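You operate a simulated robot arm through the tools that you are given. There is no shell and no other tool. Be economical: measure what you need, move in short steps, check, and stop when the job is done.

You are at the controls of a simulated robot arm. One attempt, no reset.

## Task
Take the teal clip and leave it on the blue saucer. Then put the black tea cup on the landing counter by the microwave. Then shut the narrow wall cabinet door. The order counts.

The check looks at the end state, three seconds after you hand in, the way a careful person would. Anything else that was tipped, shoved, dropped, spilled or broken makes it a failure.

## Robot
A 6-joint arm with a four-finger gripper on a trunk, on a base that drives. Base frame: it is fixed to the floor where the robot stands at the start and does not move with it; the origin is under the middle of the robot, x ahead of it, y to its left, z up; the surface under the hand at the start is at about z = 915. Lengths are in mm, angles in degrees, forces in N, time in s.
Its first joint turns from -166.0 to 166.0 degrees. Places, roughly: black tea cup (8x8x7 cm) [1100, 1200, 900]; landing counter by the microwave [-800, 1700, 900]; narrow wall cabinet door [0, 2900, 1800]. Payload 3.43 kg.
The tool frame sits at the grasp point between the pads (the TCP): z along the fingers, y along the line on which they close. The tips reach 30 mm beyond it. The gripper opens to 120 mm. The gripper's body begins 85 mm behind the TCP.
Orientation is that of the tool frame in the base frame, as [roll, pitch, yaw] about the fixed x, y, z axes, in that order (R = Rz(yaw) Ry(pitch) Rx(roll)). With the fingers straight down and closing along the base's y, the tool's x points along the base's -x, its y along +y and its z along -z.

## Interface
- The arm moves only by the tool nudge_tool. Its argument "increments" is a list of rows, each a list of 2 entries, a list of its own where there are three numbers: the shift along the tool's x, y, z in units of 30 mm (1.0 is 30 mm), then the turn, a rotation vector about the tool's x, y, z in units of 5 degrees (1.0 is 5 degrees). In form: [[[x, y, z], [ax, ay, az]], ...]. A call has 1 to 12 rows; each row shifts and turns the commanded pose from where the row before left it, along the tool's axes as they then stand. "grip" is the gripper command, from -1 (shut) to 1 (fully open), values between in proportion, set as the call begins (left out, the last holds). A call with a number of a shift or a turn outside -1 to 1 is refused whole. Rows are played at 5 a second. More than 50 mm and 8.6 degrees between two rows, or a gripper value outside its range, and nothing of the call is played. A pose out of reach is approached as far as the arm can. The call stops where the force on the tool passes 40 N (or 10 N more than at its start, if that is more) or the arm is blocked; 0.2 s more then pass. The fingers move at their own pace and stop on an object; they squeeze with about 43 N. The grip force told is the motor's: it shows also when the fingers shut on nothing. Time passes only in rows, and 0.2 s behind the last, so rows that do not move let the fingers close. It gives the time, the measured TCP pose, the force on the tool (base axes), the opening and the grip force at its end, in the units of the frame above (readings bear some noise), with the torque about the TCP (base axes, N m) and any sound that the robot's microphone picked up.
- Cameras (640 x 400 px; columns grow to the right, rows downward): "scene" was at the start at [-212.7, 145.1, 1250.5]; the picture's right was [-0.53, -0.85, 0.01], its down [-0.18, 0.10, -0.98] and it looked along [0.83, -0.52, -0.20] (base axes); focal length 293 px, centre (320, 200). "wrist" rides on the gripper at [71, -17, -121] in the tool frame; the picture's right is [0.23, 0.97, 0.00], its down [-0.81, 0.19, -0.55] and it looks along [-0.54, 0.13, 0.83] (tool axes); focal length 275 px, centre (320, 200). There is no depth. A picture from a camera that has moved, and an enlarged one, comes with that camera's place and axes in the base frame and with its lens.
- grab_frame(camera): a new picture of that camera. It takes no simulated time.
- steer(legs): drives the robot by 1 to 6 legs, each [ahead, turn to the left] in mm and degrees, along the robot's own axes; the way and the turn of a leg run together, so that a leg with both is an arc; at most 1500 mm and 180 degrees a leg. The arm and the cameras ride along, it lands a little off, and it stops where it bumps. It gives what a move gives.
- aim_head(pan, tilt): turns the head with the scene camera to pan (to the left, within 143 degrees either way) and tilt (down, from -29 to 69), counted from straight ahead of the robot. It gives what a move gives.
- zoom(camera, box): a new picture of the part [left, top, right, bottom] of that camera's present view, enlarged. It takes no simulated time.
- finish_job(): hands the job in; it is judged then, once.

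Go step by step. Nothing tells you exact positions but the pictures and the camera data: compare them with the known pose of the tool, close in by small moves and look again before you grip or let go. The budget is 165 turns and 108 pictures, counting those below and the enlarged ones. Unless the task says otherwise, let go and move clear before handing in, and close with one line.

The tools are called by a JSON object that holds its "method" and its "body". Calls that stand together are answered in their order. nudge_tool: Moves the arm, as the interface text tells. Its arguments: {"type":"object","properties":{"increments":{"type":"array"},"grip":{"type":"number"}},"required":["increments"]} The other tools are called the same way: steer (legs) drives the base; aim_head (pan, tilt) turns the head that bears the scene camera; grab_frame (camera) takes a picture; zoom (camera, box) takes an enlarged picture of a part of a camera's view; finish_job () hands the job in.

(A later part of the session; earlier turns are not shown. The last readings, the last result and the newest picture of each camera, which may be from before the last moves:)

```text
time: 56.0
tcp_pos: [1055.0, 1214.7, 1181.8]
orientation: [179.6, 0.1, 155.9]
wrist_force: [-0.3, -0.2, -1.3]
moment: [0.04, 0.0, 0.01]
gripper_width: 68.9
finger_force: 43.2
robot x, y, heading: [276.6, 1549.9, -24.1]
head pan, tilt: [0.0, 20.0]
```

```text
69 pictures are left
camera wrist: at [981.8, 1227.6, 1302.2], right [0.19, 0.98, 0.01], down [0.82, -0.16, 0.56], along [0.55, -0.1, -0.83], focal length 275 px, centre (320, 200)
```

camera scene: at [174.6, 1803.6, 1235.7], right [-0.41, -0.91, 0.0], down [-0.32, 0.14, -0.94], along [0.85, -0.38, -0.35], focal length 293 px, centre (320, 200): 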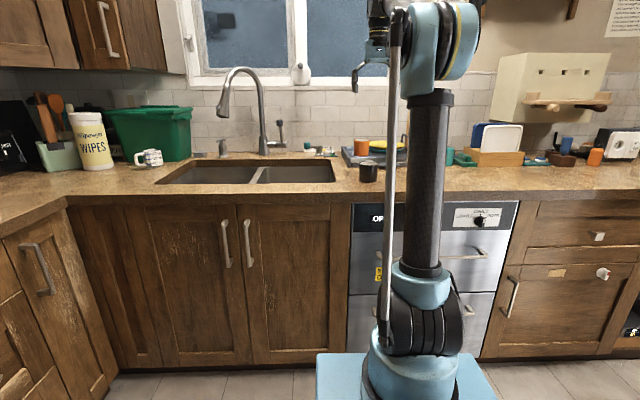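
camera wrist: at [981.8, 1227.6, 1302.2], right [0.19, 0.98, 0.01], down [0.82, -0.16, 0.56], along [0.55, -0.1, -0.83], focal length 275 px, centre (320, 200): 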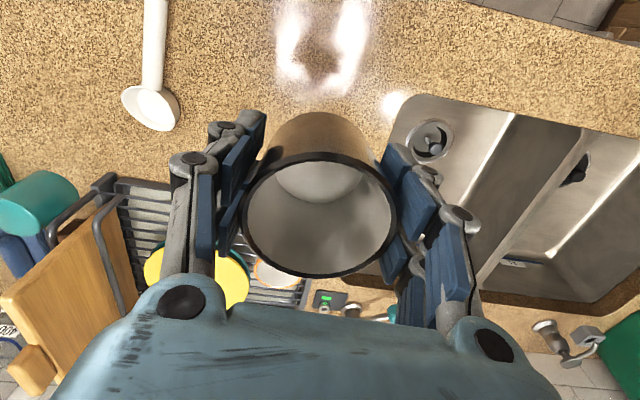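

The cup is held. I'll pull it back toward the robot, then turn toward the landing counter on the opposite side.

{"method": "nudge_tool", "body": {"increments": [[[1, 0, -0.15], [0, 0, 0]], [[1, 0, -0.15], [0, 0, 0]], [[1, 0, -0.15], [0, 0, 0]], [[1, 0, -0.15], [0, 0, 0]], [[1, 0, -0.15], [0, 0, 0]], [[1, 0, -0.15], [0, 0, 0]], [[1, 0, -0.15], [0, 0, 0]], [[1, 0, -0.15], [0, 0, 0]], [[0.8, 0, -0.15], [0, 0, 0]], [[0, 0, 0], [0, 0, 0]]]}}

{"method": "steer", "body": {"legs": [[0, 92]]}}

{"method": "aim_head", "body": {"pan": 60, "tilt": 20}}

{"method": "grab_frame", "body": {"camera": "scene"}}

```text
time: 58.2
tcp_pos: [813.3, 1321.2, 1222.5]
orientation: [179.4, 0.2, 155.9]
wrist_force: [-0.5, -0.1, -1.7]
moment: [0.01, 0.0, 0.01]
gripper_width: 69.3
finger_force: 43.0
robot x, y, heading: [280.7, 1548.5, -23.9]
head pan, tilt: [0.0, 20.0]
```

```text
time: 63.0
tcp_pos: [492.2, 2088.4, 1221.2]
orientation: [179.4, 0.0, -112.5]
wrist_force: [0.0, -0.4, -1.2]
moment: [0.0, -0.07, 0.0]
gripper_width: 68.9
finger_force: 42.8
robot x, y, heading: [289.1, 1546.5, 67.5]
head pan, tilt: [0.0, 20.0]
```

```text
time: 64.3
tcp_pos: [486.3, 2074.4, 1228.3]
orientation: [179.5, 0.8, -112.5]
wrist_force: [-0.2, 0.8, -0.8]
moment: [0.02, 0.02, -0.02]
gripper_width: 68.8
finger_force: 42.7
robot x, y, heading: [289.7, 1543.5, 67.6]
head pan, tilt: [60.0, 20.0]
```

```text
68 pictures are left
camera scene: at [-54.1, 1419.2, 1236.3], right [0.79, 0.61, -0.01], down [0.2, -0.28, -0.94], along [-0.57, 0.74, -0.35], focal length 293 px, centre (320, 200)
```

scene: 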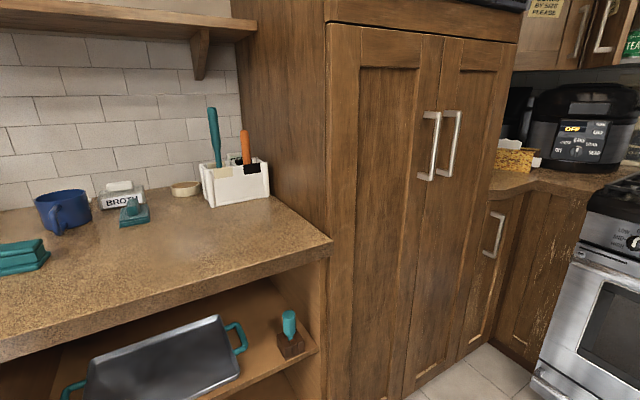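

There is a clear space on the landing counter around (−720, 1720). I'll back up along the aisle, turn left to face it and close in a little.

{"method": "steer", "body": {"legs": [[-212, 0], [0, 90], [180, 0]]}}

{"method": "aim_head", "body": {"pan": -20, "tilt": 25}}

{"method": "grab_frame", "body": {"camera": "scene"}}

{"method": "grab_frame", "body": {"camera": "wrist"}}

```text
time: 71.4
tcp_pos: [-489.4, 1606.3, 1228.8]
orientation: [179.4, 0.7, -21.7]
wrist_force: [-0.1, -0.4, -1.0]
moment: [0.01, -0.03, 0.0]
gripper_width: 68.7
finger_force: 42.5
robot x, y, heading: [44.1, 1416.7, 158.3]
head pan, tilt: [60.0, 20.0]
```

```text
time: 73.0
tcp_pos: [-476.5, 1598.6, 1235.5]
orientation: [179.3, 1.6, -21.7]
wrist_force: [0.6, -0.5, -1.9]
moment: [0.01, -0.01, -0.01]
gripper_width: 68.6
finger_force: 42.7
robot x, y, heading: [43.5, 1420.4, 158.2]
head pan, tilt: [-20.0, 25.0]
```

```text
67 pictures are left
camera scene: at [176.7, 1194.1, 1227.6], right [0.67, 0.75, 0.0], down [0.33, -0.29, -0.9], along [-0.67, 0.6, -0.43], focal length 293 px, centre (320, 200)
```

scene: 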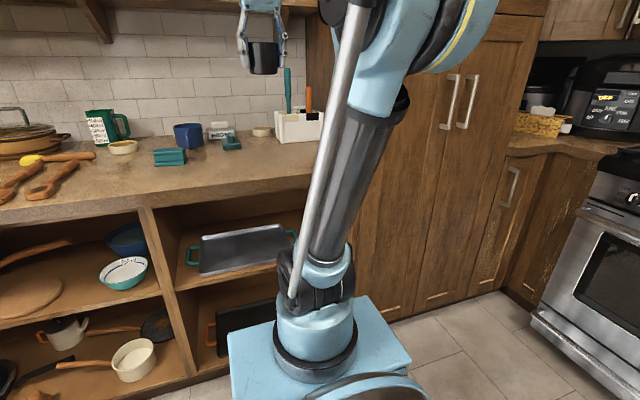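

```text
66 pictures are left
camera wrist: at [-399.7, 1589.4, 1354.2], right [-0.15, -0.99, 0.0], down [-0.81, 0.12, 0.58], along [-0.57, 0.08, -0.82], focal length 275 px, centre (320, 200)
```

wrist: 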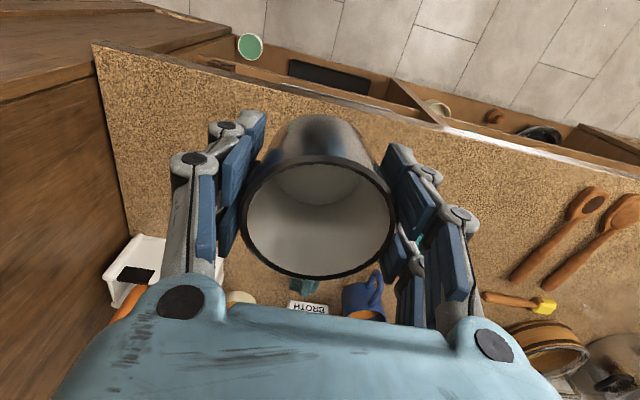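

The cup hangs over the landing counter's edge. I'll level the tool and extend over the free spot.

{"method": "nudge_tool", "body": {"increments": [[[0, 0, 0], [0, 0.32, 0]], [[-0.905, -0.074, 0], [0, 0, 0]], [[-0.905, -0.074, 0], [0, 0, 0]], [[-0.905, -0.074, 0], [0, 0, 0]], [[-0.905, -0.074, 0], [0, 0, 0]], [[-0.905, -0.074, 0], [0, 0, 0]], [[-0.905, -0.074, 0], [0, 0, 0]], [[-0.905, -0.074, 0], [0, 0, 0]], [[-0.905, -0.074, 0], [0, 0, 0]], [[-0.905, -0.074, 0], [0, 0, 0]], [[-0.905, -0.074, 0], [0, 0, 0]], [[0, 0, 0], [0, 0, 0]]]}}

{"method": "nudge_tool", "body": {"increments": [[[0, 0, 0.9], [0, 0, 0]], [[0, 0, 0.9], [0, 0, 0]], [[0, 0, 0.9], [0, 0, 0]], [[0, 0, 0.9], [0, 0, 0]], [[0, 0, 0.9], [0, 0, 0]], [[0, 0, 0.9], [0, 0, 0]], [[0, 0, 0], [0, 0, 0]]]}}

{"method": "grab_frame", "body": {"camera": "scene"}}

{"method": "grab_frame", "body": {"camera": "wrist"}}

```text
time: 75.6
tcp_pos: [-720.6, 1719.5, 1236.0]
orientation: [179.4, -0.1, -21.7]
wrist_force: [0.2, -0.8, -1.0]
moment: [0.02, 0.0, 0.0]
gripper_width: 68.9
finger_force: 42.9
robot x, y, heading: [40.9, 1415.6, 158.1]
head pan, tilt: [-20.0, 25.0]
```

```text
time: 77.2
tcp_pos: [-721.9, 1718.3, 1073.3]
orientation: [179.6, -0.1, -21.8]
wrist_force: [0.0, -0.7, -1.8]
moment: [-0.05, -0.01, -0.01]
gripper_width: 68.6
finger_force: 42.8
robot x, y, heading: [43.9, 1419.0, 158.3]
head pan, tilt: [-20.0, 25.0]
```

```text
65 pictures are left
camera scene: at [176.6, 1194.2, 1227.7], right [0.67, 0.75, 0.0], down [0.33, -0.29, -0.9], along [-0.67, 0.6, -0.43], focal length 293 px, centre (320, 200)
```

scene: 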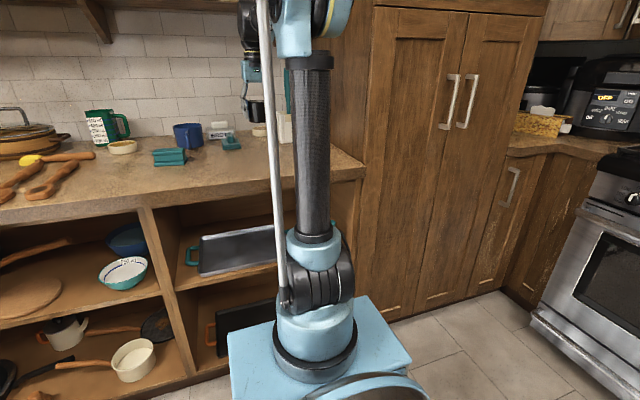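

```text
64 pictures are left
camera wrist: at [-648.6, 1710.3, 1194.4], right [-0.15, -0.99, 0.01], down [-0.82, 0.13, 0.55], along [-0.55, 0.07, -0.83], focal length 275 px, centre (320, 200)
```

wrist: 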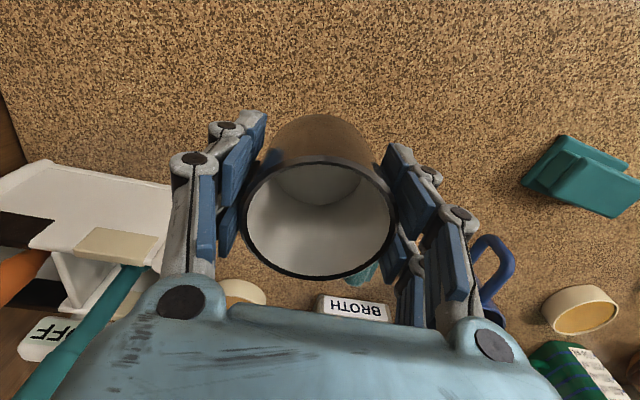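

{"method": "nudge_tool", "body": {"increments": [[[0, 0, 0.9], [0, 0, 0]], [[0, 0, 0.9], [0, 0, 0]], [[0, 0, 0.9], [0, 0, 0]], [[0, 0, 0.6], [0, 0, 0]], [[0, 0, 0], [0, 0, 0]]]}}

{"method": "nudge_tool", "body": {"increments": [[[0, 0, 0.15], [0, 0, 0]], [[0, 0, 0.1], [0, 0, 0]], [[0, 0, 0.1], [0, 0, 0]], [[0, 0, 0], [0, 0, 0]]]}}

{"method": "grab_frame", "body": {"camera": "wrist"}}

```text
time: 78.4
tcp_pos: [-722.2, 1718.9, 973.9]
orientation: [179.5, -0.1, -21.8]
wrist_force: [0.0, -0.2, -1.8]
moment: [-0.01, -0.03, 0.0]
gripper_width: 68.6
finger_force: 42.9
robot x, y, heading: [43.8, 1417.4, 158.5]
head pan, tilt: [-20.0, 25.0]
```

```text
time: 79.4
tcp_pos: [-721.1, 1720.0, 962.6]
orientation: [179.5, 0.0, -21.7]
wrist_force: [0.8, 0.0, -1.1]
moment: [-0.02, 0.0, -0.02]
gripper_width: 68.8
finger_force: 43.0
robot x, y, heading: [42.8, 1418.0, 158.3]
head pan, tilt: [-20.0, 25.0]
```

```text
63 pictures are left
camera wrist: at [-648.0, 1710.2, 1083.6], right [-0.15, -0.99, 0.01], down [-0.82, 0.13, 0.55], along [-0.55, 0.07, -0.83], focal length 275 px, centre (320, 200)
```

wrist: 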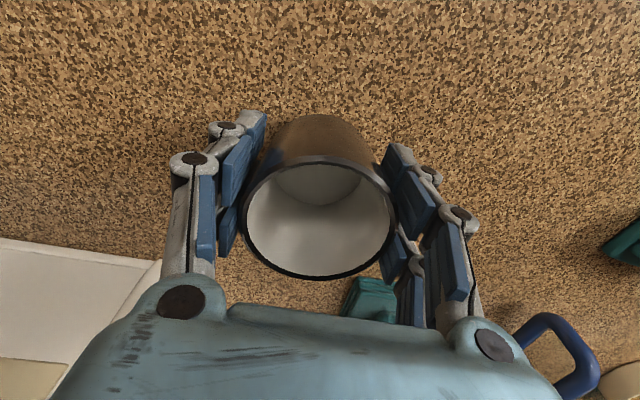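

{"method": "nudge_tool", "body": {"increments": [[[0, 0, 0.07], [0, 0, 0]], [[0, 0, 0.07], [0, 0, 0]], [[0, 0, 0.05], [0, 0, 0]], [[0, 0, 0], [0, 0, 0]]]}}

```text
time: 80.4
tcp_pos: [-721.5, 1719.4, 958.0]
orientation: [179.4, -0.1, -21.9]
wrist_force: [0.0, -0.3, -0.9]
moment: [0.01, -0.04, 0.0]
gripper_width: 68.7
finger_force: 43.0
robot x, y, heading: [42.4, 1419.4, 158.1]
head pan, tilt: [-20.0, 25.0]
```

{"method": "nudge_tool", "body": {"increments": [[[0, 0, 0.05], [0, 0, 0]], [[0, 0, 0.05], [0, 0, 0]], [[0, 0, 0], [0, 0, 0]]]}}

```text
time: 81.2
tcp_pos: [-721.8, 1718.4, 955.9]
orientation: [179.4, -0.1, -21.8]
wrist_force: [-4.7, -0.2, 27.2]
moment: [0.32, 0.46, -0.06]
gripper_width: 68.4
finger_force: 42.7
robot x, y, heading: [43.2, 1419.4, 158.5]
head pan, tilt: [-20.0, 25.0]
```

The cup touches down. I'll ease the load, release, and go straight up.

{"method": "nudge_tool", "body": {"increments": [[[0, 0, -0.06], [0, 0, 0]], [[0, 0, 0], [0, 0, 0]]]}}

{"method": "nudge_tool", "body": {"increments": [[[0, 0, 0], [0, 0, 0]], [[0, 0, 0], [0, 0, 0]], [[0, 0, 0], [0, 0, 0]]], "grip": 0.85}}

{"method": "grab_frame", "body": {"camera": "wrist"}}

```text
time: 81.8
tcp_pos: [-721.0, 1717.9, 956.3]
orientation: [179.5, -0.1, -21.8]
wrist_force: [0.1, 0.4, -1.6]
moment: [0.03, -0.04, -0.01]
gripper_width: 68.1
finger_force: 42.9
robot x, y, heading: [42.9, 1418.8, 158.4]
head pan, tilt: [-20.0, 25.0]
```

```text
time: 82.6
tcp_pos: [-722.3, 1718.8, 956.9]
orientation: [179.5, -0.1, -21.6]
wrist_force: [-0.4, -0.3, 0.7]
moment: [0.0, -0.02, -0.02]
gripper_width: 110.9
finger_force: 0.0
robot x, y, heading: [43.4, 1418.3, 158.2]
head pan, tilt: [-20.0, 25.0]
```

```text
62 pictures are left
camera wrist: at [-648.3, 1709.3, 1077.7], right [-0.15, -0.99, 0.01], down [-0.82, 0.13, 0.55], along [-0.55, 0.07, -0.83], focal length 275 px, centre (320, 200)
```

wrist: 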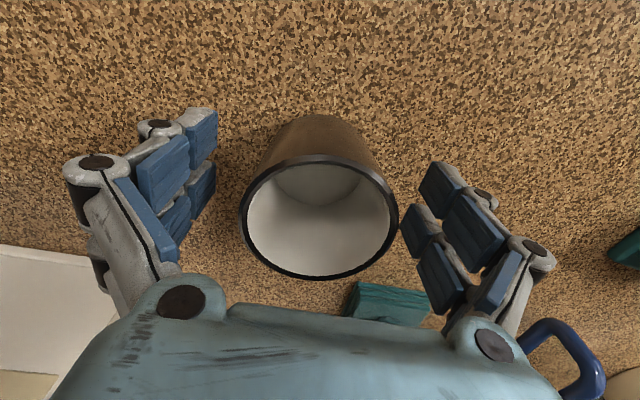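

Both fingers are clear of the cup. I'll go up, retract, and look at the cup and the cabinet door.

{"method": "nudge_tool", "body": {"increments": [[[0, 0, -0.7], [0, 0, 0]], [[0, 0, -0.9], [0, 0, 0]], [[0, 0, -0.9], [0, 0, 0]], [[0, 0, -0.9], [0, 0, 0]], [[0, 0, -0.9], [0, 0, 0]], [[0, 0, -0.9], [0, 0, 0]], [[0, 0, -0.9], [0, 0, 0]], [[0, 0, -0.9], [0, 0, 0]], [[0, 0, -0.9], [0, 0, 0]], [[0, 0, 0], [0, 0, 0]]]}}

{"method": "nudge_tool", "body": {"increments": [[[1, 0, 0], [0, 0, 0]], [[1, 0, 0], [0, 0, 0]], [[1, 0, 0], [0, 0, 0]], [[1, 0, 0], [0, 0, 0]], [[1, 0, 0], [0, 0, 0]], [[1, 0, 0], [0, 0, 0]], [[1, 0, 0], [0, 0, 0]], [[1, 0, 0], [0, 0, 0]], [[1, 0, 0], [0, 0, 0]], [[0, 0, 0], [0, 0, 0]]], "grip": -1}}

{"method": "grab_frame", "body": {"camera": "wrist"}}

{"method": "aim_head", "body": {"pan": -80, "tilt": -20}}

{"method": "grab_frame", "body": {"camera": "scene"}}

```text
time: 84.8
tcp_pos: [-719.5, 1721.7, 1192.4]
orientation: [179.6, -0.2, -21.8]
wrist_force: [0.8, -0.9, -0.6]
moment: [0.02, -0.02, 0.0]
gripper_width: 110.8
finger_force: 0.1
robot x, y, heading: [41.4, 1420.2, 158.2]
head pan, tilt: [-20.0, 25.0]
```

```text
time: 87.0
tcp_pos: [-472.3, 1620.4, 1193.3]
orientation: [179.4, -0.1, -21.7]
wrist_force: [0.0, -0.1, -0.2]
moment: [-0.01, -0.01, -0.02]
gripper_width: 0.0
finger_force: 32.6
robot x, y, heading: [42.8, 1419.0, 158.1]
head pan, tilt: [-20.0, 25.0]
```

```text
61 pictures are left
camera wrist: at [-397.4, 1611.9, 1313.7], right [-0.15, -0.99, 0.01], down [-0.82, 0.13, 0.55], along [-0.55, 0.07, -0.83], focal length 275 px, centre (320, 200)
```

wrist: 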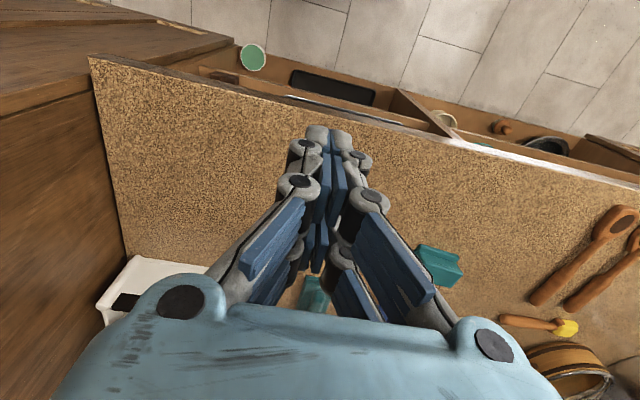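

```text
time: 88.3
tcp_pos: [-470.6, 1619.4, 1192.4]
orientation: [179.5, -0.1, -21.8]
wrist_force: [0.6, -1.0, 0.7]
moment: [-0.03, 0.0, -0.02]
gripper_width: 0.0
finger_force: 33.0
robot x, y, heading: [42.9, 1422.9, 158.4]
head pan, tilt: [-80.0, -20.0]
```

```text
60 pictures are left
camera scene: at [260.0, 1207.6, 1298.2], right [0.98, -0.2, 0.01], down [0.08, 0.33, -0.94], along [0.19, 0.92, 0.34], focal length 293 px, centre (320, 200)
```

scene: 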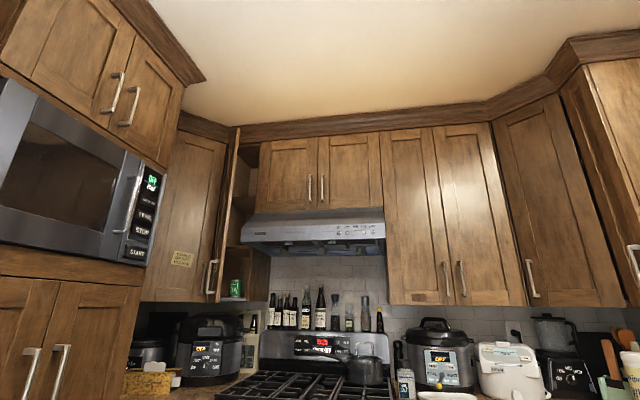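

I see an open narrow door beside the range hood on the far wall. I'll zoom to understand its hinge and handle.

{"method": "zoom", "body": {"camera": "scene", "box": [140, 110, 300, 310]}}

```text
2.00 times, centred on (220, 210) of scene
camera zoom: at [260.0, 1207.6, 1298.2], right [0.98, -0.2, 0.01], down [0.08, 0.33, -0.94], along [0.19, 0.92, 0.34], focal length 586 px, centre (520, 180)
```

zoom: 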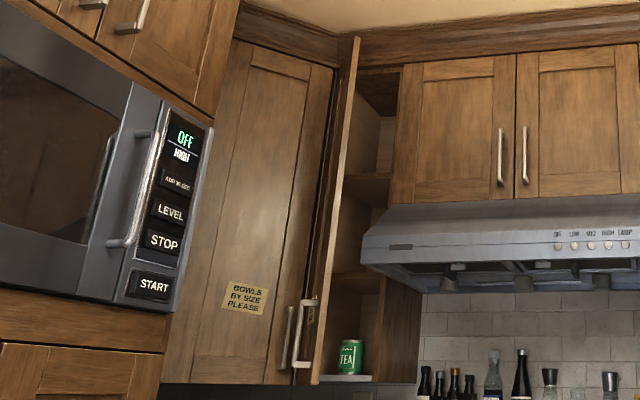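

The narrow door is hinged on its left edge, stands about 60° open, and spans roughly z 1310–2280. I'll tuck the arm a little, check the cup, turn to face the far wall and look again from closer.

{"method": "nudge_tool", "body": {"increments": [[[1, 0, -0.5], [0, 0, 0]], [[1, 0, -0.5], [0, 0, 0]], [[0, 0, 0], [0, 0, 0]]]}}

{"method": "steer", "body": {"legs": [[0, -90]]}}

{"method": "aim_head", "body": {"pan": 50, "tilt": 25}}

{"method": "grab_frame", "body": {"camera": "scene"}}

{"method": "aim_head", "body": {"pan": 5, "tilt": -10}}

{"method": "grab_frame", "body": {"camera": "scene"}}

```text
time: 89.1
tcp_pos: [-416.1, 1600.1, 1222.9]
orientation: [179.4, -0.1, -21.7]
wrist_force: [0.6, -0.9, 0.6]
moment: [-0.03, -0.01, -0.02]
gripper_width: 0.0
finger_force: 32.9
robot x, y, heading: [44.8, 1418.6, 158.6]
head pan, tilt: [-80.0, -20.0]
```

```text
time: 93.8
tcp_pos: [232.4, 1874.4, 1223.3]
orientation: [179.5, -0.2, -112.7]
wrist_force: [-0.6, 0.3, -0.1]
moment: [-0.04, 0.01, -0.03]
gripper_width: 0.0
finger_force: 33.1
robot x, y, heading: [34.4, 1421.1, 67.3]
head pan, tilt: [-80.0, -20.0]
```

```text
time: 96.0
tcp_pos: [226.7, 1861.1, 1228.2]
orientation: [179.5, 0.7, -112.7]
wrist_force: [0.5, -0.7, 0.4]
moment: [0.02, 0.0, -0.03]
gripper_width: 0.1
finger_force: 33.1
robot x, y, heading: [32.9, 1423.5, 67.4]
head pan, tilt: [50.0, 25.0]
```

```text
58 pictures are left
camera scene: at [-297.1, 1306.7, 1228.0], right [0.89, 0.46, -0.01], down [0.19, -0.39, -0.9], along [-0.42, 0.8, -0.43], focal length 293 px, centre (320, 200)
```

scene: 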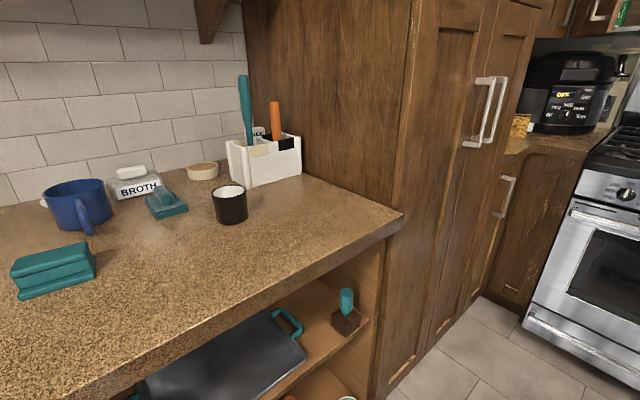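

```text
time: 97.1
tcp_pos: [225.5, 1860.9, 1229.3]
orientation: [179.5, 0.5, -112.8]
wrist_force: [-1.1, 0.5, -0.6]
moment: [-0.05, 0.02, -0.01]
gripper_width: 0.2
finger_force: 33.3
robot x, y, heading: [34.7, 1424.6, 67.2]
head pan, tilt: [5.0, -10.0]
```

```text
57 pictures are left
camera scene: at [-229.1, 1305.7, 1283.2], right [0.95, -0.31, 0.0], down [0.05, 0.15, -0.99], along [0.3, 0.94, 0.16], focal length 293 px, centre (320, 200)
```

scene: 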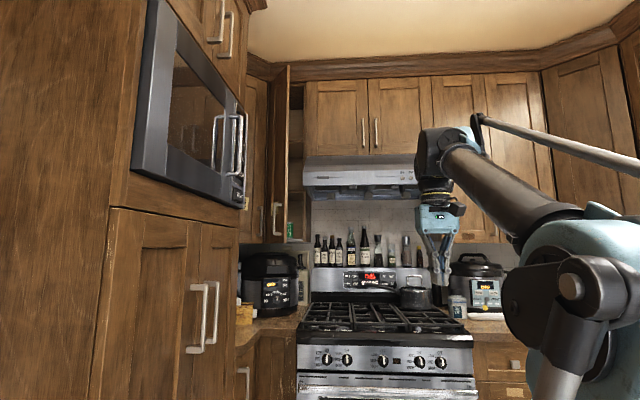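

The cup stands well on the landing counter. I'll zoom on the door from this second viewpoint to triangulate it.

{"method": "zoom", "body": {"camera": "scene", "box": [220, 50, 340, 260]}}

{"method": "zoom", "body": {"camera": "scene", "box": [230, 180, 320, 250]}}

```text
1.90 times, centred on (280, 155) of scene
camera zoom: at [-229.1, 1305.7, 1283.2], right [0.95, -0.31, 0.0], down [0.05, 0.15, -0.99], along [0.3, 0.94, 0.16], focal length 558 px, centre (396, 286)
```

zoom: 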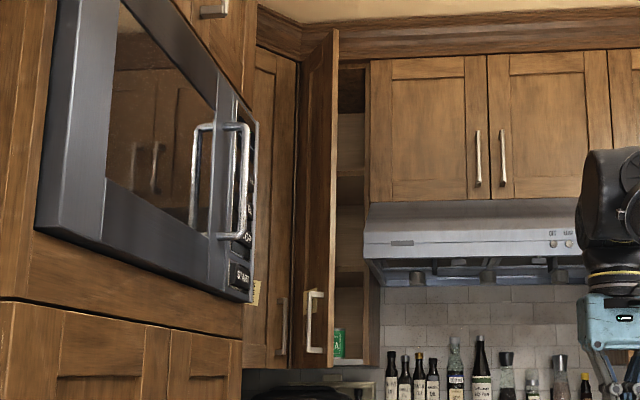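

```text
5.71 times, centred on (275, 215) of scene
camera zoom: at [-229.1, 1305.7, 1283.2], right [0.95, -0.31, 0.0], down [0.05, 0.15, -0.99], along [0.3, 0.94, 0.16], focal length 1673 px, centre (577, 114)
```

zoom: 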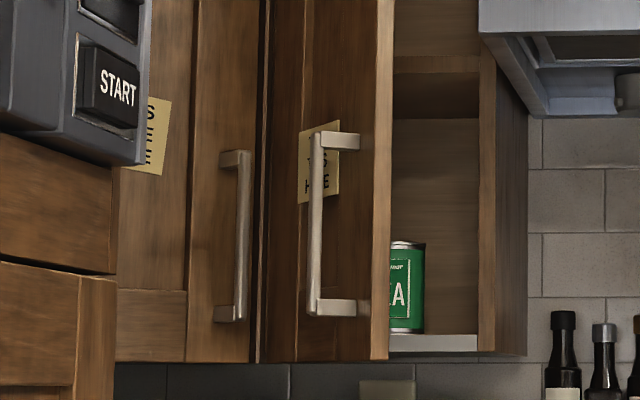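

Triangulation puts the door's free edge near (71, 2841). The hinge is to its left on the far wall and the handle is at z 1350–1500, so I'll push the outer face above the handle with closed fingers pointing forward. I'll raise the tool to horizontal here in the open aisle.

{"method": "nudge_tool", "body": {"increments": [[[-0.733, 0, -0.467], [0, -1, 0]], [[-0.771, 0, -0.401], [0, -1, 0]], [[-0.803, 0, -0.333], [0, -1, 0]], [[-0.829, 0, -0.261], [0, -1, 0]], [[-0.849, 0, -0.188], [0, -1, 0]], [[-0.862, 0, -0.113], [0, -1, 0]], [[-0.868, 0, -0.038], [0, -1, 0]], [[-0.868, 0, 0.038], [0, -1, 0]], [[-0.862, 0, 0.113], [0, -1, 0]]]}}

{"method": "nudge_tool", "body": {"increments": [[[-0.849, 0, 0.188], [0, -1, 0]], [[-0.829, 0, 0.261], [0, -1, 0]], [[-0.803, 0, 0.333], [0, -1, 0]], [[-0.771, 0, 0.401], [0, -1, 0]], [[-0.733, 0, 0.467], [0, -1, 0]], [[-0.69, 0, 0.529], [0, -1, 0]], [[-0.641, 0, 0.587], [0, -1, 0]], [[-0.587, 0, 0.641], [0, -1, 0]], [[-0.529, 0, 0.69], [0, -1, 0]], [[0, 0, 0], [0, 0, 0]]]}}

{"method": "grab_frame", "body": {"camera": "scene"}}

```text
time: 99.1
tcp_pos: [303.6, 2043.3, 1357.4]
orientation: [179.3, 45.8, -113.4]
wrist_force: [-0.1, -0.5, 0.1]
moment: [0.02, 0.0, 0.0]
gripper_width: 0.0
finger_force: 33.1
robot x, y, heading: [34.3, 1424.1, 67.0]
head pan, tilt: [5.0, -10.0]
```

```text
time: 101.3
tcp_pos: [374.1, 2221.6, 1482.2]
orientation: [152.7, 88.9, -140.1]
wrist_force: [0.1, -0.1, 0.5]
moment: [0.0, 0.01, -0.01]
gripper_width: 0.0
finger_force: 33.6
out of reach, approached as far as the arm can: row 9
robot x, y, heading: [35.2, 1424.5, 67.3]
head pan, tilt: [5.0, -10.0]
```

```text
54 pictures are left
camera scene: at [-229.0, 1305.7, 1283.3], right [0.95, -0.31, 0.0], down [0.05, 0.15, -0.99], along [0.3, 0.94, 0.16], focal length 293 px, centre (320, 200)
```

scene: 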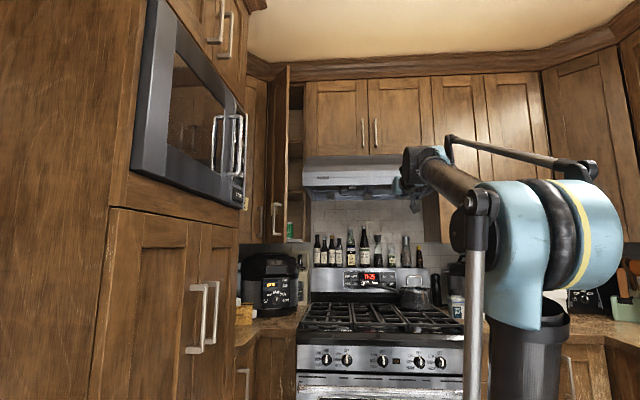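

The tool is horizontal, pointing ahead at z ≈ 1480. I'll try rolling it a quarter turn so the gripper's thin side faces sideways, in two halves.

{"method": "nudge_tool", "body": {"increments": [[[0, 0, -0.5], [0, 0, -1]], [[0, 0, 0], [0, 0, -1]], [[0, 0, 0], [0, 0, -1]], [[0, 0, 0], [0, 0, -1]], [[0, 0, 0], [0, 0, -1]], [[0, 0, 0], [0, 0, -1]], [[0, 0, 0], [0, 0, -1]], [[0, 0, 0], [0, 0, -1]], [[0, 0, 0], [0, 0, -1]]]}}

{"method": "nudge_tool", "body": {"increments": [[[0, 0, 0], [0, 0, -1]], [[0, 0, 0], [0, 0, -1]], [[0, 0, 0], [0, 0, -1]], [[0, 0, 0], [0, 0, -1]], [[0, 0, 0], [0, 0, -1]], [[0, 0, 0], [0, 0, -1]], [[0, 0, 0], [0, 0, -1]], [[0, 0, 0], [0, 0, -1]], [[0, 0, 0], [0, 0, -1]]]}}

{"method": "grab_frame", "body": {"camera": "wrist"}}

```text
time: 103.3
tcp_pos: [378.5, 2208.1, 1482.5]
orientation: [-89.6, 45.5, -22.2]
wrist_force: [0.1, -0.1, 0.2]
moment: [0.0, 0.0, 0.0]
gripper_width: 0.0
finger_force: 33.1
out of reach, approached as far as the arm can: row 1
robot x, y, heading: [37.2, 1420.9, 67.2]
head pan, tilt: [5.0, -10.0]
```

```text
time: 105.3
tcp_pos: [368.8, 2213.3, 1481.4]
orientation: [-90.7, 0.4, -23.0]
wrist_force: [-0.3, 0.6, 0.0]
moment: [0.01, 0.03, -0.01]
gripper_width: 0.2
finger_force: 34.2
robot x, y, heading: [36.7, 1421.7, 67.0]
head pan, tilt: [5.0, -10.0]
```

```text
53 pictures are left
camera wrist: at [389.2, 2074.6, 1500.5], right [0.2, -0.1, -0.97], down [-0.96, -0.19, -0.18], along [-0.17, 0.98, -0.14], focal length 275 px, centre (320, 200)
```

wrist: 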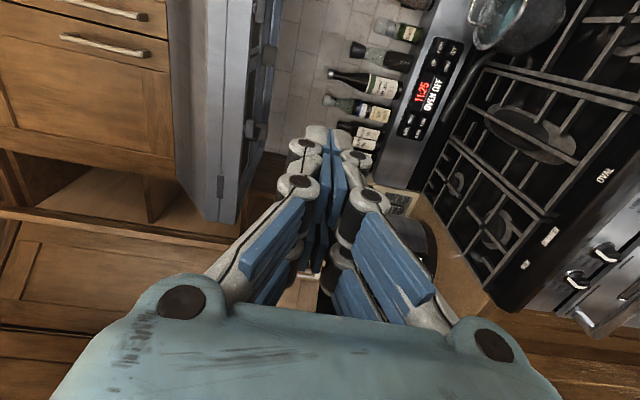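

The roll worked: the tool's x is now right, y down and z ahead. I'll retract the hand some, then drive up the aisle, shifting left toward the door.

{"method": "nudge_tool", "body": {"increments": [[[0, 0, -0.9], [0, 0, 0]], [[0, 0, -0.9], [0, 0, 0]], [[0, 0, -0.9], [0, 0, 0]], [[0, 0, -0.9], [0, 0, 0]], [[0, 0, -0.9], [0, 0, 0]], [[0, 0, -0.8], [0, 0, 0]], [[0, 0, 0], [0, 0, 0]]]}}

{"method": "steer", "body": {"legs": [[0, 19.3], [576, 0], [0, -18.3]]}}

{"method": "grab_frame", "body": {"camera": "scene"}}

```text
time: 106.9
tcp_pos: [303.6, 2067.9, 1480.0]
orientation: [-90.6, 0.5, -23.0]
wrist_force: [0.2, 0.3, 0.0]
moment: [0.0, 0.0, 0.0]
gripper_width: 0.3
finger_force: 33.5
out of reach, approached as far as the arm can: row 5, 6
robot x, y, heading: [34.0, 1424.0, 67.2]
head pan, tilt: [5.0, -10.0]
```

```text
time: 108.7
tcp_pos: [60.6, 2082.7, 1496.6]
orientation: [-89.1, 0.5, -3.4]
wrist_force: [0.3, -2.8, 0.9]
moment: [-0.05, -0.02, -0.01]
gripper_width: 0.0
finger_force: 33.3
robot x, y, heading: [35.8, 1423.9, 86.9]
head pan, tilt: [5.0, -10.0]
stopped in leg 2: the robot was blocked; the commanded pose is now the measured one
```

```text
52 pictures are left
camera scene: at [-173.4, 1221.1, 1282.8], right [1.0, 0.03, 0.0], down [-0.01, 0.16, -0.99], along [-0.03, 0.99, 0.16], focal length 293 px, centre (320, 200)
```

scene: 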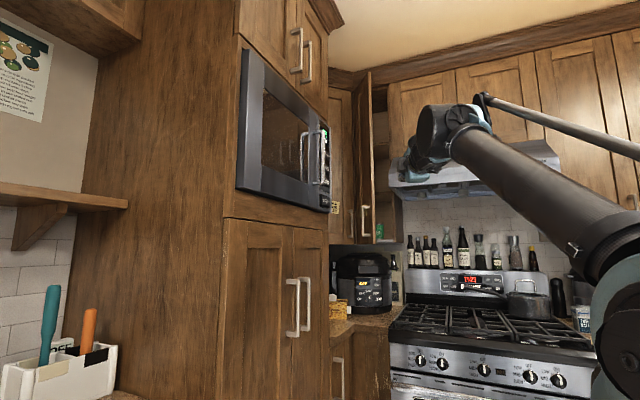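

The drive stopped although nothing appears to touch. It is probably the arm's unreached commanded pose, which is now reset. I'll retry with a short leg.

{"method": "steer", "body": {"legs": [[100, 0]]}}

```text
time: 109.8
tcp_pos: [66.6, 2183.7, 1494.5]
orientation: [-89.2, 0.5, -3.5]
wrist_force: [0.6, -0.3, -0.7]
moment: [0.01, -0.03, 0.0]
gripper_width: 0.2
finger_force: 33.2
robot x, y, heading: [42.9, 1519.7, 86.8]
head pan, tilt: [5.0, -10.0]
```

{"method": "steer", "body": {"legs": [[470, 0], [0, -18.5]]}}

{"method": "aim_head", "body": {"pan": 5, "tilt": -12}}

{"method": "grab_frame", "body": {"camera": "scene"}}

{"method": "grab_frame", "body": {"camera": "wrist"}}

```text
time: 113.8
tcp_pos: [299.9, 2604.9, 1503.8]
orientation: [-88.6, 0.6, -22.4]
wrist_force: [1.1, 0.1, 0.6]
moment: [0.01, -0.06, 0.0]
gripper_width: 0.0
finger_force: 33.3
robot x, y, heading: [66.5, 2001.5, 67.9]
head pan, tilt: [5.0, -10.0]
```

```text
time: 114.5
tcp_pos: [292.1, 2587.3, 1512.4]
orientation: [-87.8, 0.5, -22.6]
wrist_force: [-0.2, -0.2, -0.4]
moment: [-0.01, 0.01, 0.03]
gripper_width: 0.1
finger_force: 33.8
robot x, y, heading: [68.4, 2000.1, 67.9]
head pan, tilt: [5.0, -12.0]
```

```text
51 pictures are left
camera scene: at [-194.4, 1881.1, 1286.2], right [0.96, -0.29, 0.0], down [0.06, 0.19, -0.98], along [0.29, 0.94, 0.2], focal length 293 px, centre (320, 200)
```

scene: 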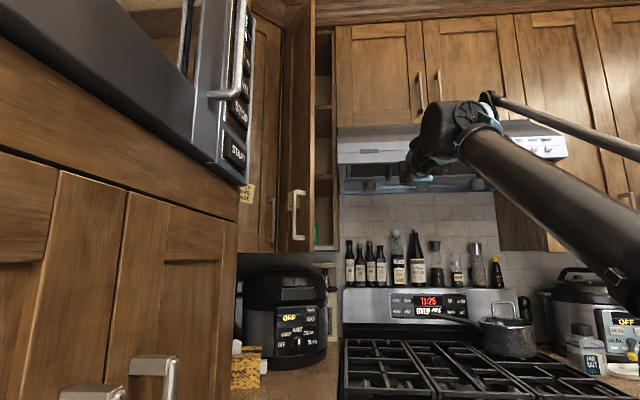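

```text
50 pictures are left
camera wrist: at [312.7, 2449.0, 1523.5], right [0.22, -0.05, -0.97], down [-0.96, -0.19, -0.2], along [-0.18, 0.98, -0.09], focal length 275 px, centre (320, 200)
```

wrist: 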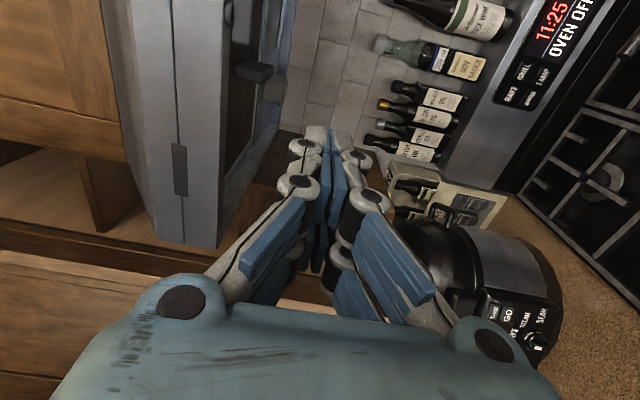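

{"method": "zoom", "body": {"camera": "scene", "box": [220, 80, 360, 260]}}

{"method": "zoom", "body": {"camera": "scene", "box": [230, 160, 350, 260]}}

```text
2.22 times, centred on (290, 170) of scene
camera zoom: at [-194.4, 1881.1, 1286.2], right [0.96, -0.29, 0.0], down [0.06, 0.19, -0.98], along [0.29, 0.94, 0.2], focal length 650 px, centre (387, 267)
```

zoom: 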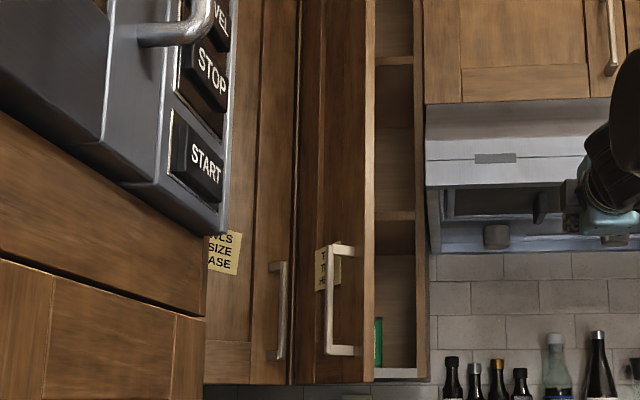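

```text
4.00 times, centred on (290, 210) of scene
camera zoom: at [-194.4, 1881.1, 1286.2], right [0.96, -0.29, 0.0], down [0.06, 0.19, -0.98], along [0.29, 0.94, 0.2], focal length 1171 px, centre (440, 160)
```

zoom: 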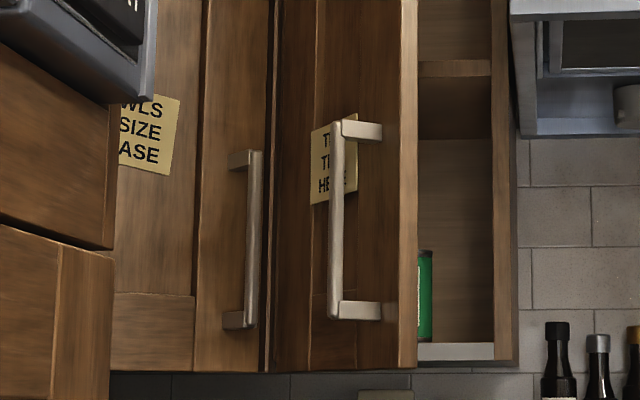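

Triangulated again: the hinge is near (0, 3088), the free edge near (72, 2836), the handle top z ≈ 1502 and the hood bottom z ≈ 1610. I'll push at z ≈ 1550, and first move the hand left in the clear zone.

{"method": "nudge_tool", "body": {"increments": [[[0, 0, 0], [-0.44, 0, 0]], [[-0.85, -0.16, 0], [0, 0, 0]], [[-0.85, -0.16, 0], [0, 0, 0]], [[-0.85, -0.16, 0], [0, 0, 0]], [[-0.85, -0.16, 0], [0, 0, 0]], [[-0.85, -0.16, 0], [0, 0, 0]], [[-0.85, -0.16, 0], [0, 0, 0]], [[-0.85, -0.16, 0], [0, 0, 0]], [[-0.85, -0.16, 0], [0, 0, 0]], [[0, 0, 0], [0, -0.8, 0]], [[0, 0, 0], [0, -0.8, 0]], [[0, 0, 0], [0, 0, 0]]]}}

{"method": "grab_frame", "body": {"camera": "scene"}}

{"method": "grab_frame", "body": {"camera": "wrist"}}

```text
time: 117.1
tcp_pos: [184.7, 2667.3, 1553.4]
orientation: [-87.1, 1.4, -13.6]
wrist_force: [-0.2, 0.2, -0.3]
moment: [-0.03, 0.04, -0.02]
gripper_width: 0.0
finger_force: 33.5
out of reach, approached as far as the arm can: row 2, 3, 4, 5, 6, 8, 9, 10
robot x, y, heading: [69.4, 1998.9, 67.9]
head pan, tilt: [5.0, -12.0]
```

```text
47 pictures are left
camera scene: at [-194.4, 1881.3, 1286.2], right [0.96, -0.29, 0.0], down [0.06, 0.19, -0.98], along [0.29, 0.94, 0.2], focal length 293 px, centre (320, 200)
```

scene: 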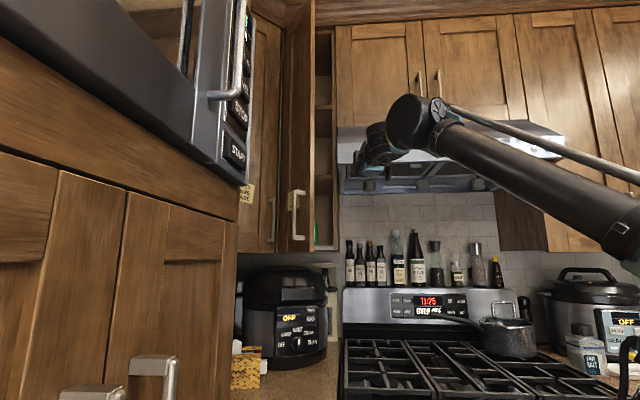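

```text
46 pictures are left
camera wrist: at [226.6, 2533.4, 1563.3], right [0.21, 0.0, -0.98], down [-0.92, -0.34, -0.2], along [-0.33, 0.94, -0.07], focal length 275 px, centre (320, 200)
```

wrist: 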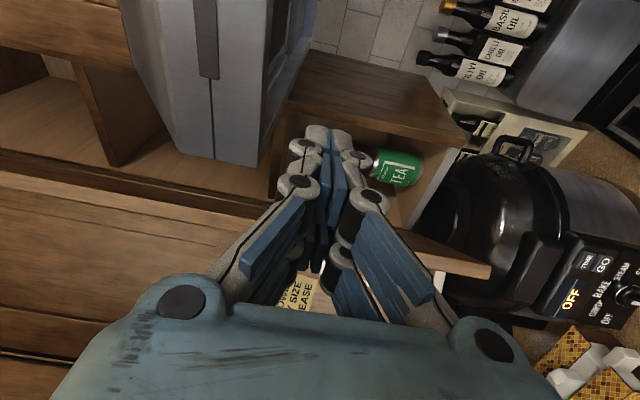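

The arm balks with the tool this close in. I'll back the robot up a bit so the arm is more extended, and tip the tool slightly downward for a better wrist posture.

{"method": "steer", "body": {"legs": [[-30, 0]]}}

{"method": "steer", "body": {"legs": [[-130, 0]]}}

{"method": "nudge_tool", "body": {"increments": [[[0, 0, 0], [-1, 0, 0]], [[0, 0, 0], [-1, 0, 0]], [[0, 0, 0], [-1, 0, 0]], [[0, 0, 0], [-1, 0, 0]], [[0, 0, 0], [-1, 0, 0]], [[0, 0, 0], [0, 0, 0]]]}}

{"method": "grab_frame", "body": {"camera": "scene"}}

```text
time: 117.9
tcp_pos: [173.1, 2638.6, 1553.7]
orientation: [-87.0, 1.3, -13.7]
wrist_force: [-0.5, 0.1, -0.3]
moment: [0.0, 0.02, -0.01]
gripper_width: 0.0
finger_force: 32.8
robot x, y, heading: [58.7, 1976.9, 67.6]
head pan, tilt: [5.0, -12.0]
```

```text
time: 119.2
tcp_pos: [118.8, 2499.9, 1561.8]
orientation: [-86.5, 1.3, -13.6]
wrist_force: [-0.1, 0.5, 0.5]
moment: [-0.01, -0.02, -0.02]
gripper_width: 0.0
finger_force: 34.1
robot x, y, heading: [5.2, 1847.8, 67.9]
head pan, tilt: [5.0, -12.0]
```

```text
time: 120.6
tcp_pos: [120.3, 2483.8, 1569.2]
orientation: [-87.2, 1.6, -13.3]
wrist_force: [-1.0, -0.1, 0.3]
moment: [-0.04, -0.01, 0.0]
gripper_width: 0.0
finger_force: 33.4
out of reach, approached as far as the arm can: row 1, 2, 3, 4, 5
robot x, y, heading: [5.0, 1850.4, 67.9]
head pan, tilt: [5.0, -12.0]
```

```text
45 pictures are left
camera scene: at [-255.5, 1730.8, 1286.2], right [0.96, -0.29, 0.0], down [0.06, 0.19, -0.98], along [0.29, 0.94, 0.2], focal length 293 px, centre (320, 200)
```

scene: 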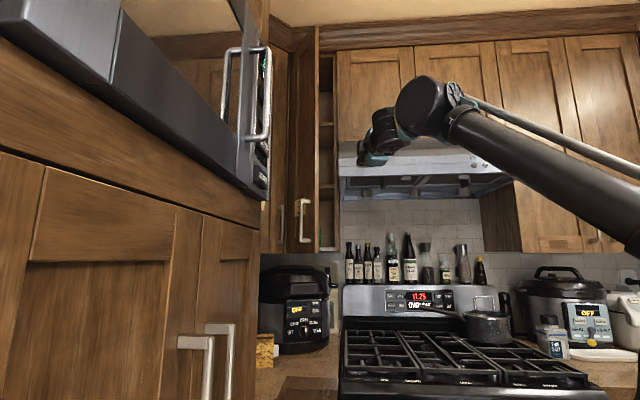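

{"method": "nudge_tool", "body": {"increments": [[[0, 0, 0], [1, 0, 0]], [[0, 0, 0], [1, 0, 0]], [[0, 0, 0], [1, 0, 0]], [[0, 0, 0], [1, 0, 0]], [[0, 0, 0], [1, 0, 0]], [[0, 0, 1], [0, 0, 0]], [[0, 0, 1], [0, 0, 0]], [[0, 0, 1], [0, 0, 0]], [[0, 0, 0], [0, 0, 0]]]}}

```text
time: 122.6
tcp_pos: [137.7, 2559.5, 1611.7]
orientation: [-62.2, 1.7, -13.4]
wrist_force: [-0.6, 0.6, 0.2]
moment: [0.01, 0.02, 0.01]
gripper_width: 0.0
finger_force: 33.6
robot x, y, heading: [5.3, 1852.3, 67.8]
head pan, tilt: [5.0, -12.0]
```

Tilting the tool upward works while downward hits a wrist limit, so I'll push with the tool tilted up about 28°. I'll move left, forward and down toward the pre-contact spot.

{"method": "nudge_tool", "body": {"increments": [[[-0.725, 0.82, 0.405], [0, 0, 0]], [[-0.725, 0.82, 0.405], [0, 0, 0]], [[-0.725, 0.82, 0.405], [0, 0, 0]], [[-0.725, 0.82, 0.405], [0, 0, 0]], [[-0.725, 0.82, 0.405], [0, 0, 0]], [[0, 0, 0], [0, 0, 0]]]}}

{"method": "grab_frame", "body": {"camera": "scene"}}

{"method": "grab_frame", "body": {"camera": "wrist"}}

```text
time: 124.0
tcp_pos: [54.8, 2695.7, 1533.5]
orientation: [-62.2, 1.7, -13.3]
wrist_force: [-0.5, -0.6, 0.0]
moment: [-0.01, 0.0, -0.03]
gripper_width: 0.1
finger_force: 33.5
robot x, y, heading: [6.0, 1850.5, 68.0]
head pan, tilt: [5.0, -12.0]
```

```text
44 pictures are left
camera scene: at [-255.4, 1730.7, 1286.2], right [0.96, -0.29, 0.0], down [0.06, 0.19, -0.98], along [0.29, 0.94, 0.2], focal length 293 px, centre (320, 200)
```

scene: 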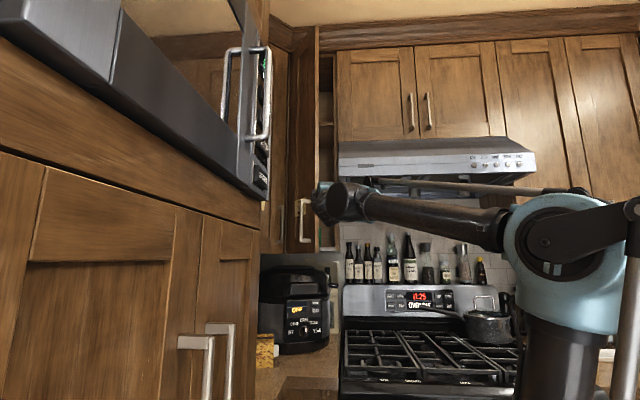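

```text
43 pictures are left
camera wrist: at [97.9, 2567.8, 1490.4], right [0.3, 0.4, -0.87], down [-0.89, -0.2, -0.4], along [-0.33, 0.9, 0.29], focal length 275 px, centre (320, 200)
```

wrist: 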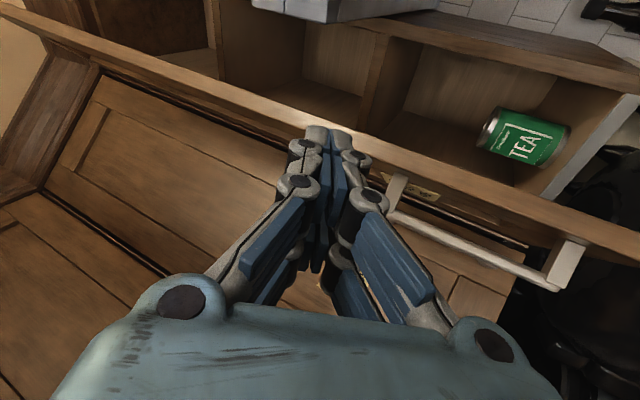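

{"method": "nudge_tool", "body": {"increments": [[[-0.8, 0.3, 0.6], [0, 0, 0]], [[-0.7, 0.4, 0.7], [0, 0, 0]], [[-0.5, 0.45, 0.8], [0, 0, 0]], [[-0.38, 0.47, 0.9], [0, 0, 0]], [[0, 0, 0], [0, 0, 0]]]}}

{"method": "grab_frame", "body": {"camera": "wrist"}}

{"method": "zoom", "body": {"camera": "scene", "box": [230, 120, 390, 280]}}

```text
time: 125.2
tcp_pos: [8.9, 2811.8, 1537.9]
orientation: [-62.3, 1.7, -13.3]
wrist_force: [0.1, 0.3, -0.1]
moment: [-0.01, 0.01, 0.03]
gripper_width: 0.0
finger_force: 32.8
robot x, y, heading: [8.5, 1854.5, 67.7]
head pan, tilt: [5.0, -12.0]
```

```text
42 pictures are left
camera wrist: at [51.6, 2684.7, 1493.8], right [0.3, 0.39, -0.87], down [-0.89, -0.2, -0.4], along [-0.33, 0.9, 0.29], focal length 275 px, centre (320, 200)
```

wrist: 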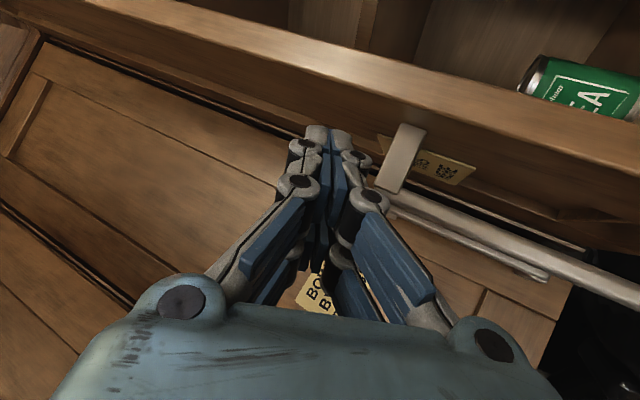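

```text
2.50 times, centred on (310, 200) of scene
camera zoom: at [-255.4, 1730.8, 1286.2], right [0.96, -0.29, 0.0], down [0.06, 0.19, -0.98], along [0.29, 0.94, 0.2], focal length 732 px, centre (345, 200)
```

zoom: 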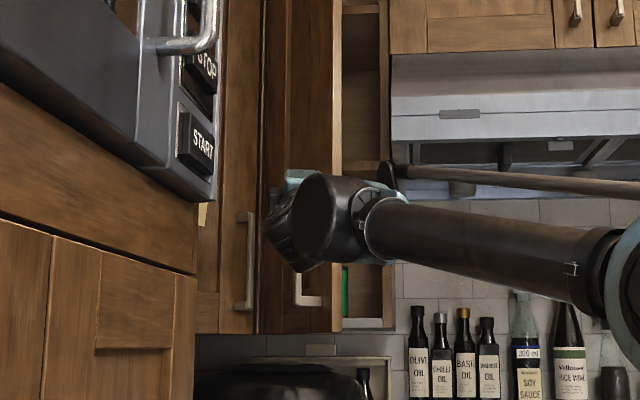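

The fingertip is left of the free edge, facing the outer face just above the handle. I'll raise it slightly and advance toward the door in small steps.

{"method": "nudge_tool", "body": {"increments": [[[0, -0.59, 0.31], [0, 0, 0]], [[0.1, 0.31, 0.58], [0, 0, 0]], [[0.1, 0.31, 0.58], [0, 0, 0]], [[0.1, 0.31, 0.58], [0, 0, 0]], [[0.1, 0.31, 0.58], [0, 0, 0]], [[0, 0, 0], [0, 0, 0]]]}}

{"method": "grab_frame", "body": {"camera": "wrist"}}

{"method": "grab_frame", "body": {"camera": "scene"}}

```text
time: 126.6
tcp_pos: [40.9, 2882.7, 1557.6]
orientation: [-62.1, 1.8, -13.4]
wrist_force: [6.1, -21.3, 4.5]
moment: [-1.01, -0.2, 0.12]
gripper_width: 0.0
finger_force: 33.3
robot x, y, heading: [3.8, 1854.8, 67.9]
head pan, tilt: [5.0, -12.0]
```

```text
40 pictures are left
camera wrist: at [82.8, 2755.7, 1513.7], right [0.3, 0.4, -0.87], down [-0.89, -0.2, -0.4], along [-0.33, 0.9, 0.29], focal length 275 px, centre (320, 200)
```

wrist: 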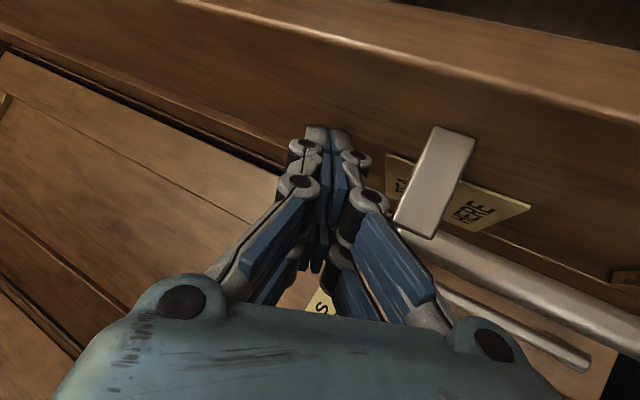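

```text
39 pictures are left
camera scene: at [-255.2, 1729.3, 1286.1], right [0.96, -0.29, 0.0], down [0.06, 0.19, -0.98], along [0.29, 0.94, 0.2], focal length 293 px, centre (320, 200)
```

scene: 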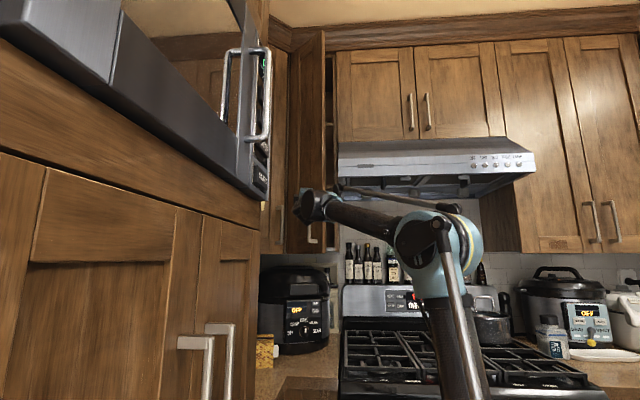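

The fingers contact the door and it's moving. I'll continue pushing.

{"method": "nudge_tool", "body": {"increments": [[[0.15, 0.31, 0.57], [0, 0, 0]], [[0.15, 0.31, 0.57], [0, 0, 0]], [[0.15, 0.31, 0.57], [0, 0, 0]], [[0.15, 0.31, 0.57], [0, 0, 0]], [[0, 0, 0], [0, 0, 0]]]}}

{"method": "grab_frame", "body": {"camera": "wrist"}}

{"method": "grab_frame", "body": {"camera": "scene"}}

```text
time: 126.9
tcp_pos: [36.9, 2873.7, 1569.2]
orientation: [-61.5, 1.5, -13.2]
wrist_force: [0.0, 2.0, -0.8]
moment: [0.14, -0.01, 0.02]
gripper_width: 0.0
finger_force: 33.5
robot x, y, heading: [8.2, 1851.8, 67.9]
head pan, tilt: [5.0, -12.0]
stopped in row 1: the force on the tool passed its limit at 48 N (the readings are from after the stop); the commanded pose is now the measured one
```

```text
38 pictures are left
camera wrist: at [79.4, 2746.2, 1523.8], right [0.31, 0.41, -0.86], down [-0.89, -0.19, -0.41], along [-0.33, 0.89, 0.3], focal length 275 px, centre (320, 200)
```

wrist: 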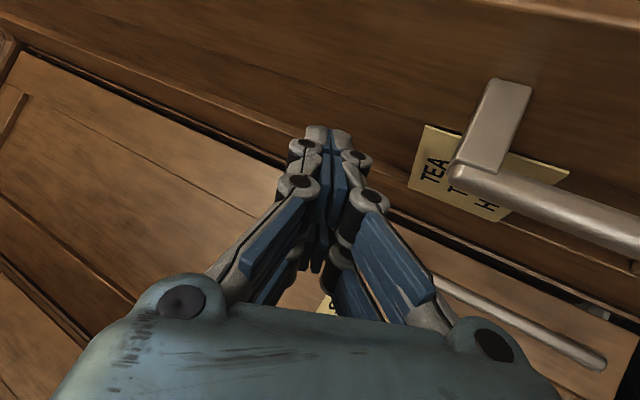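

```text
37 pictures are left
camera scene: at [-255.5, 1731.3, 1286.3], right [0.96, -0.29, 0.0], down [0.06, 0.19, -0.98], along [0.29, 0.94, 0.19], focal length 293 px, centre (320, 200)
```

scene: 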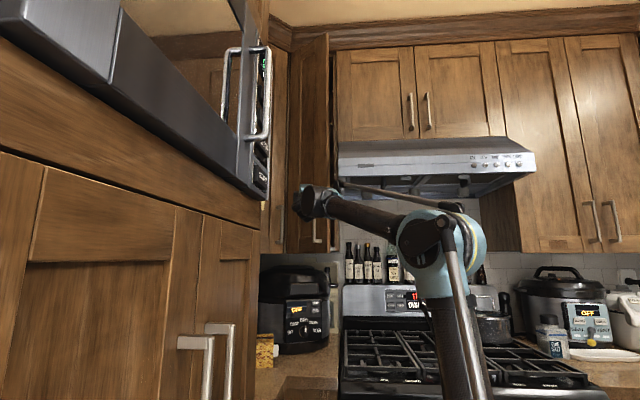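

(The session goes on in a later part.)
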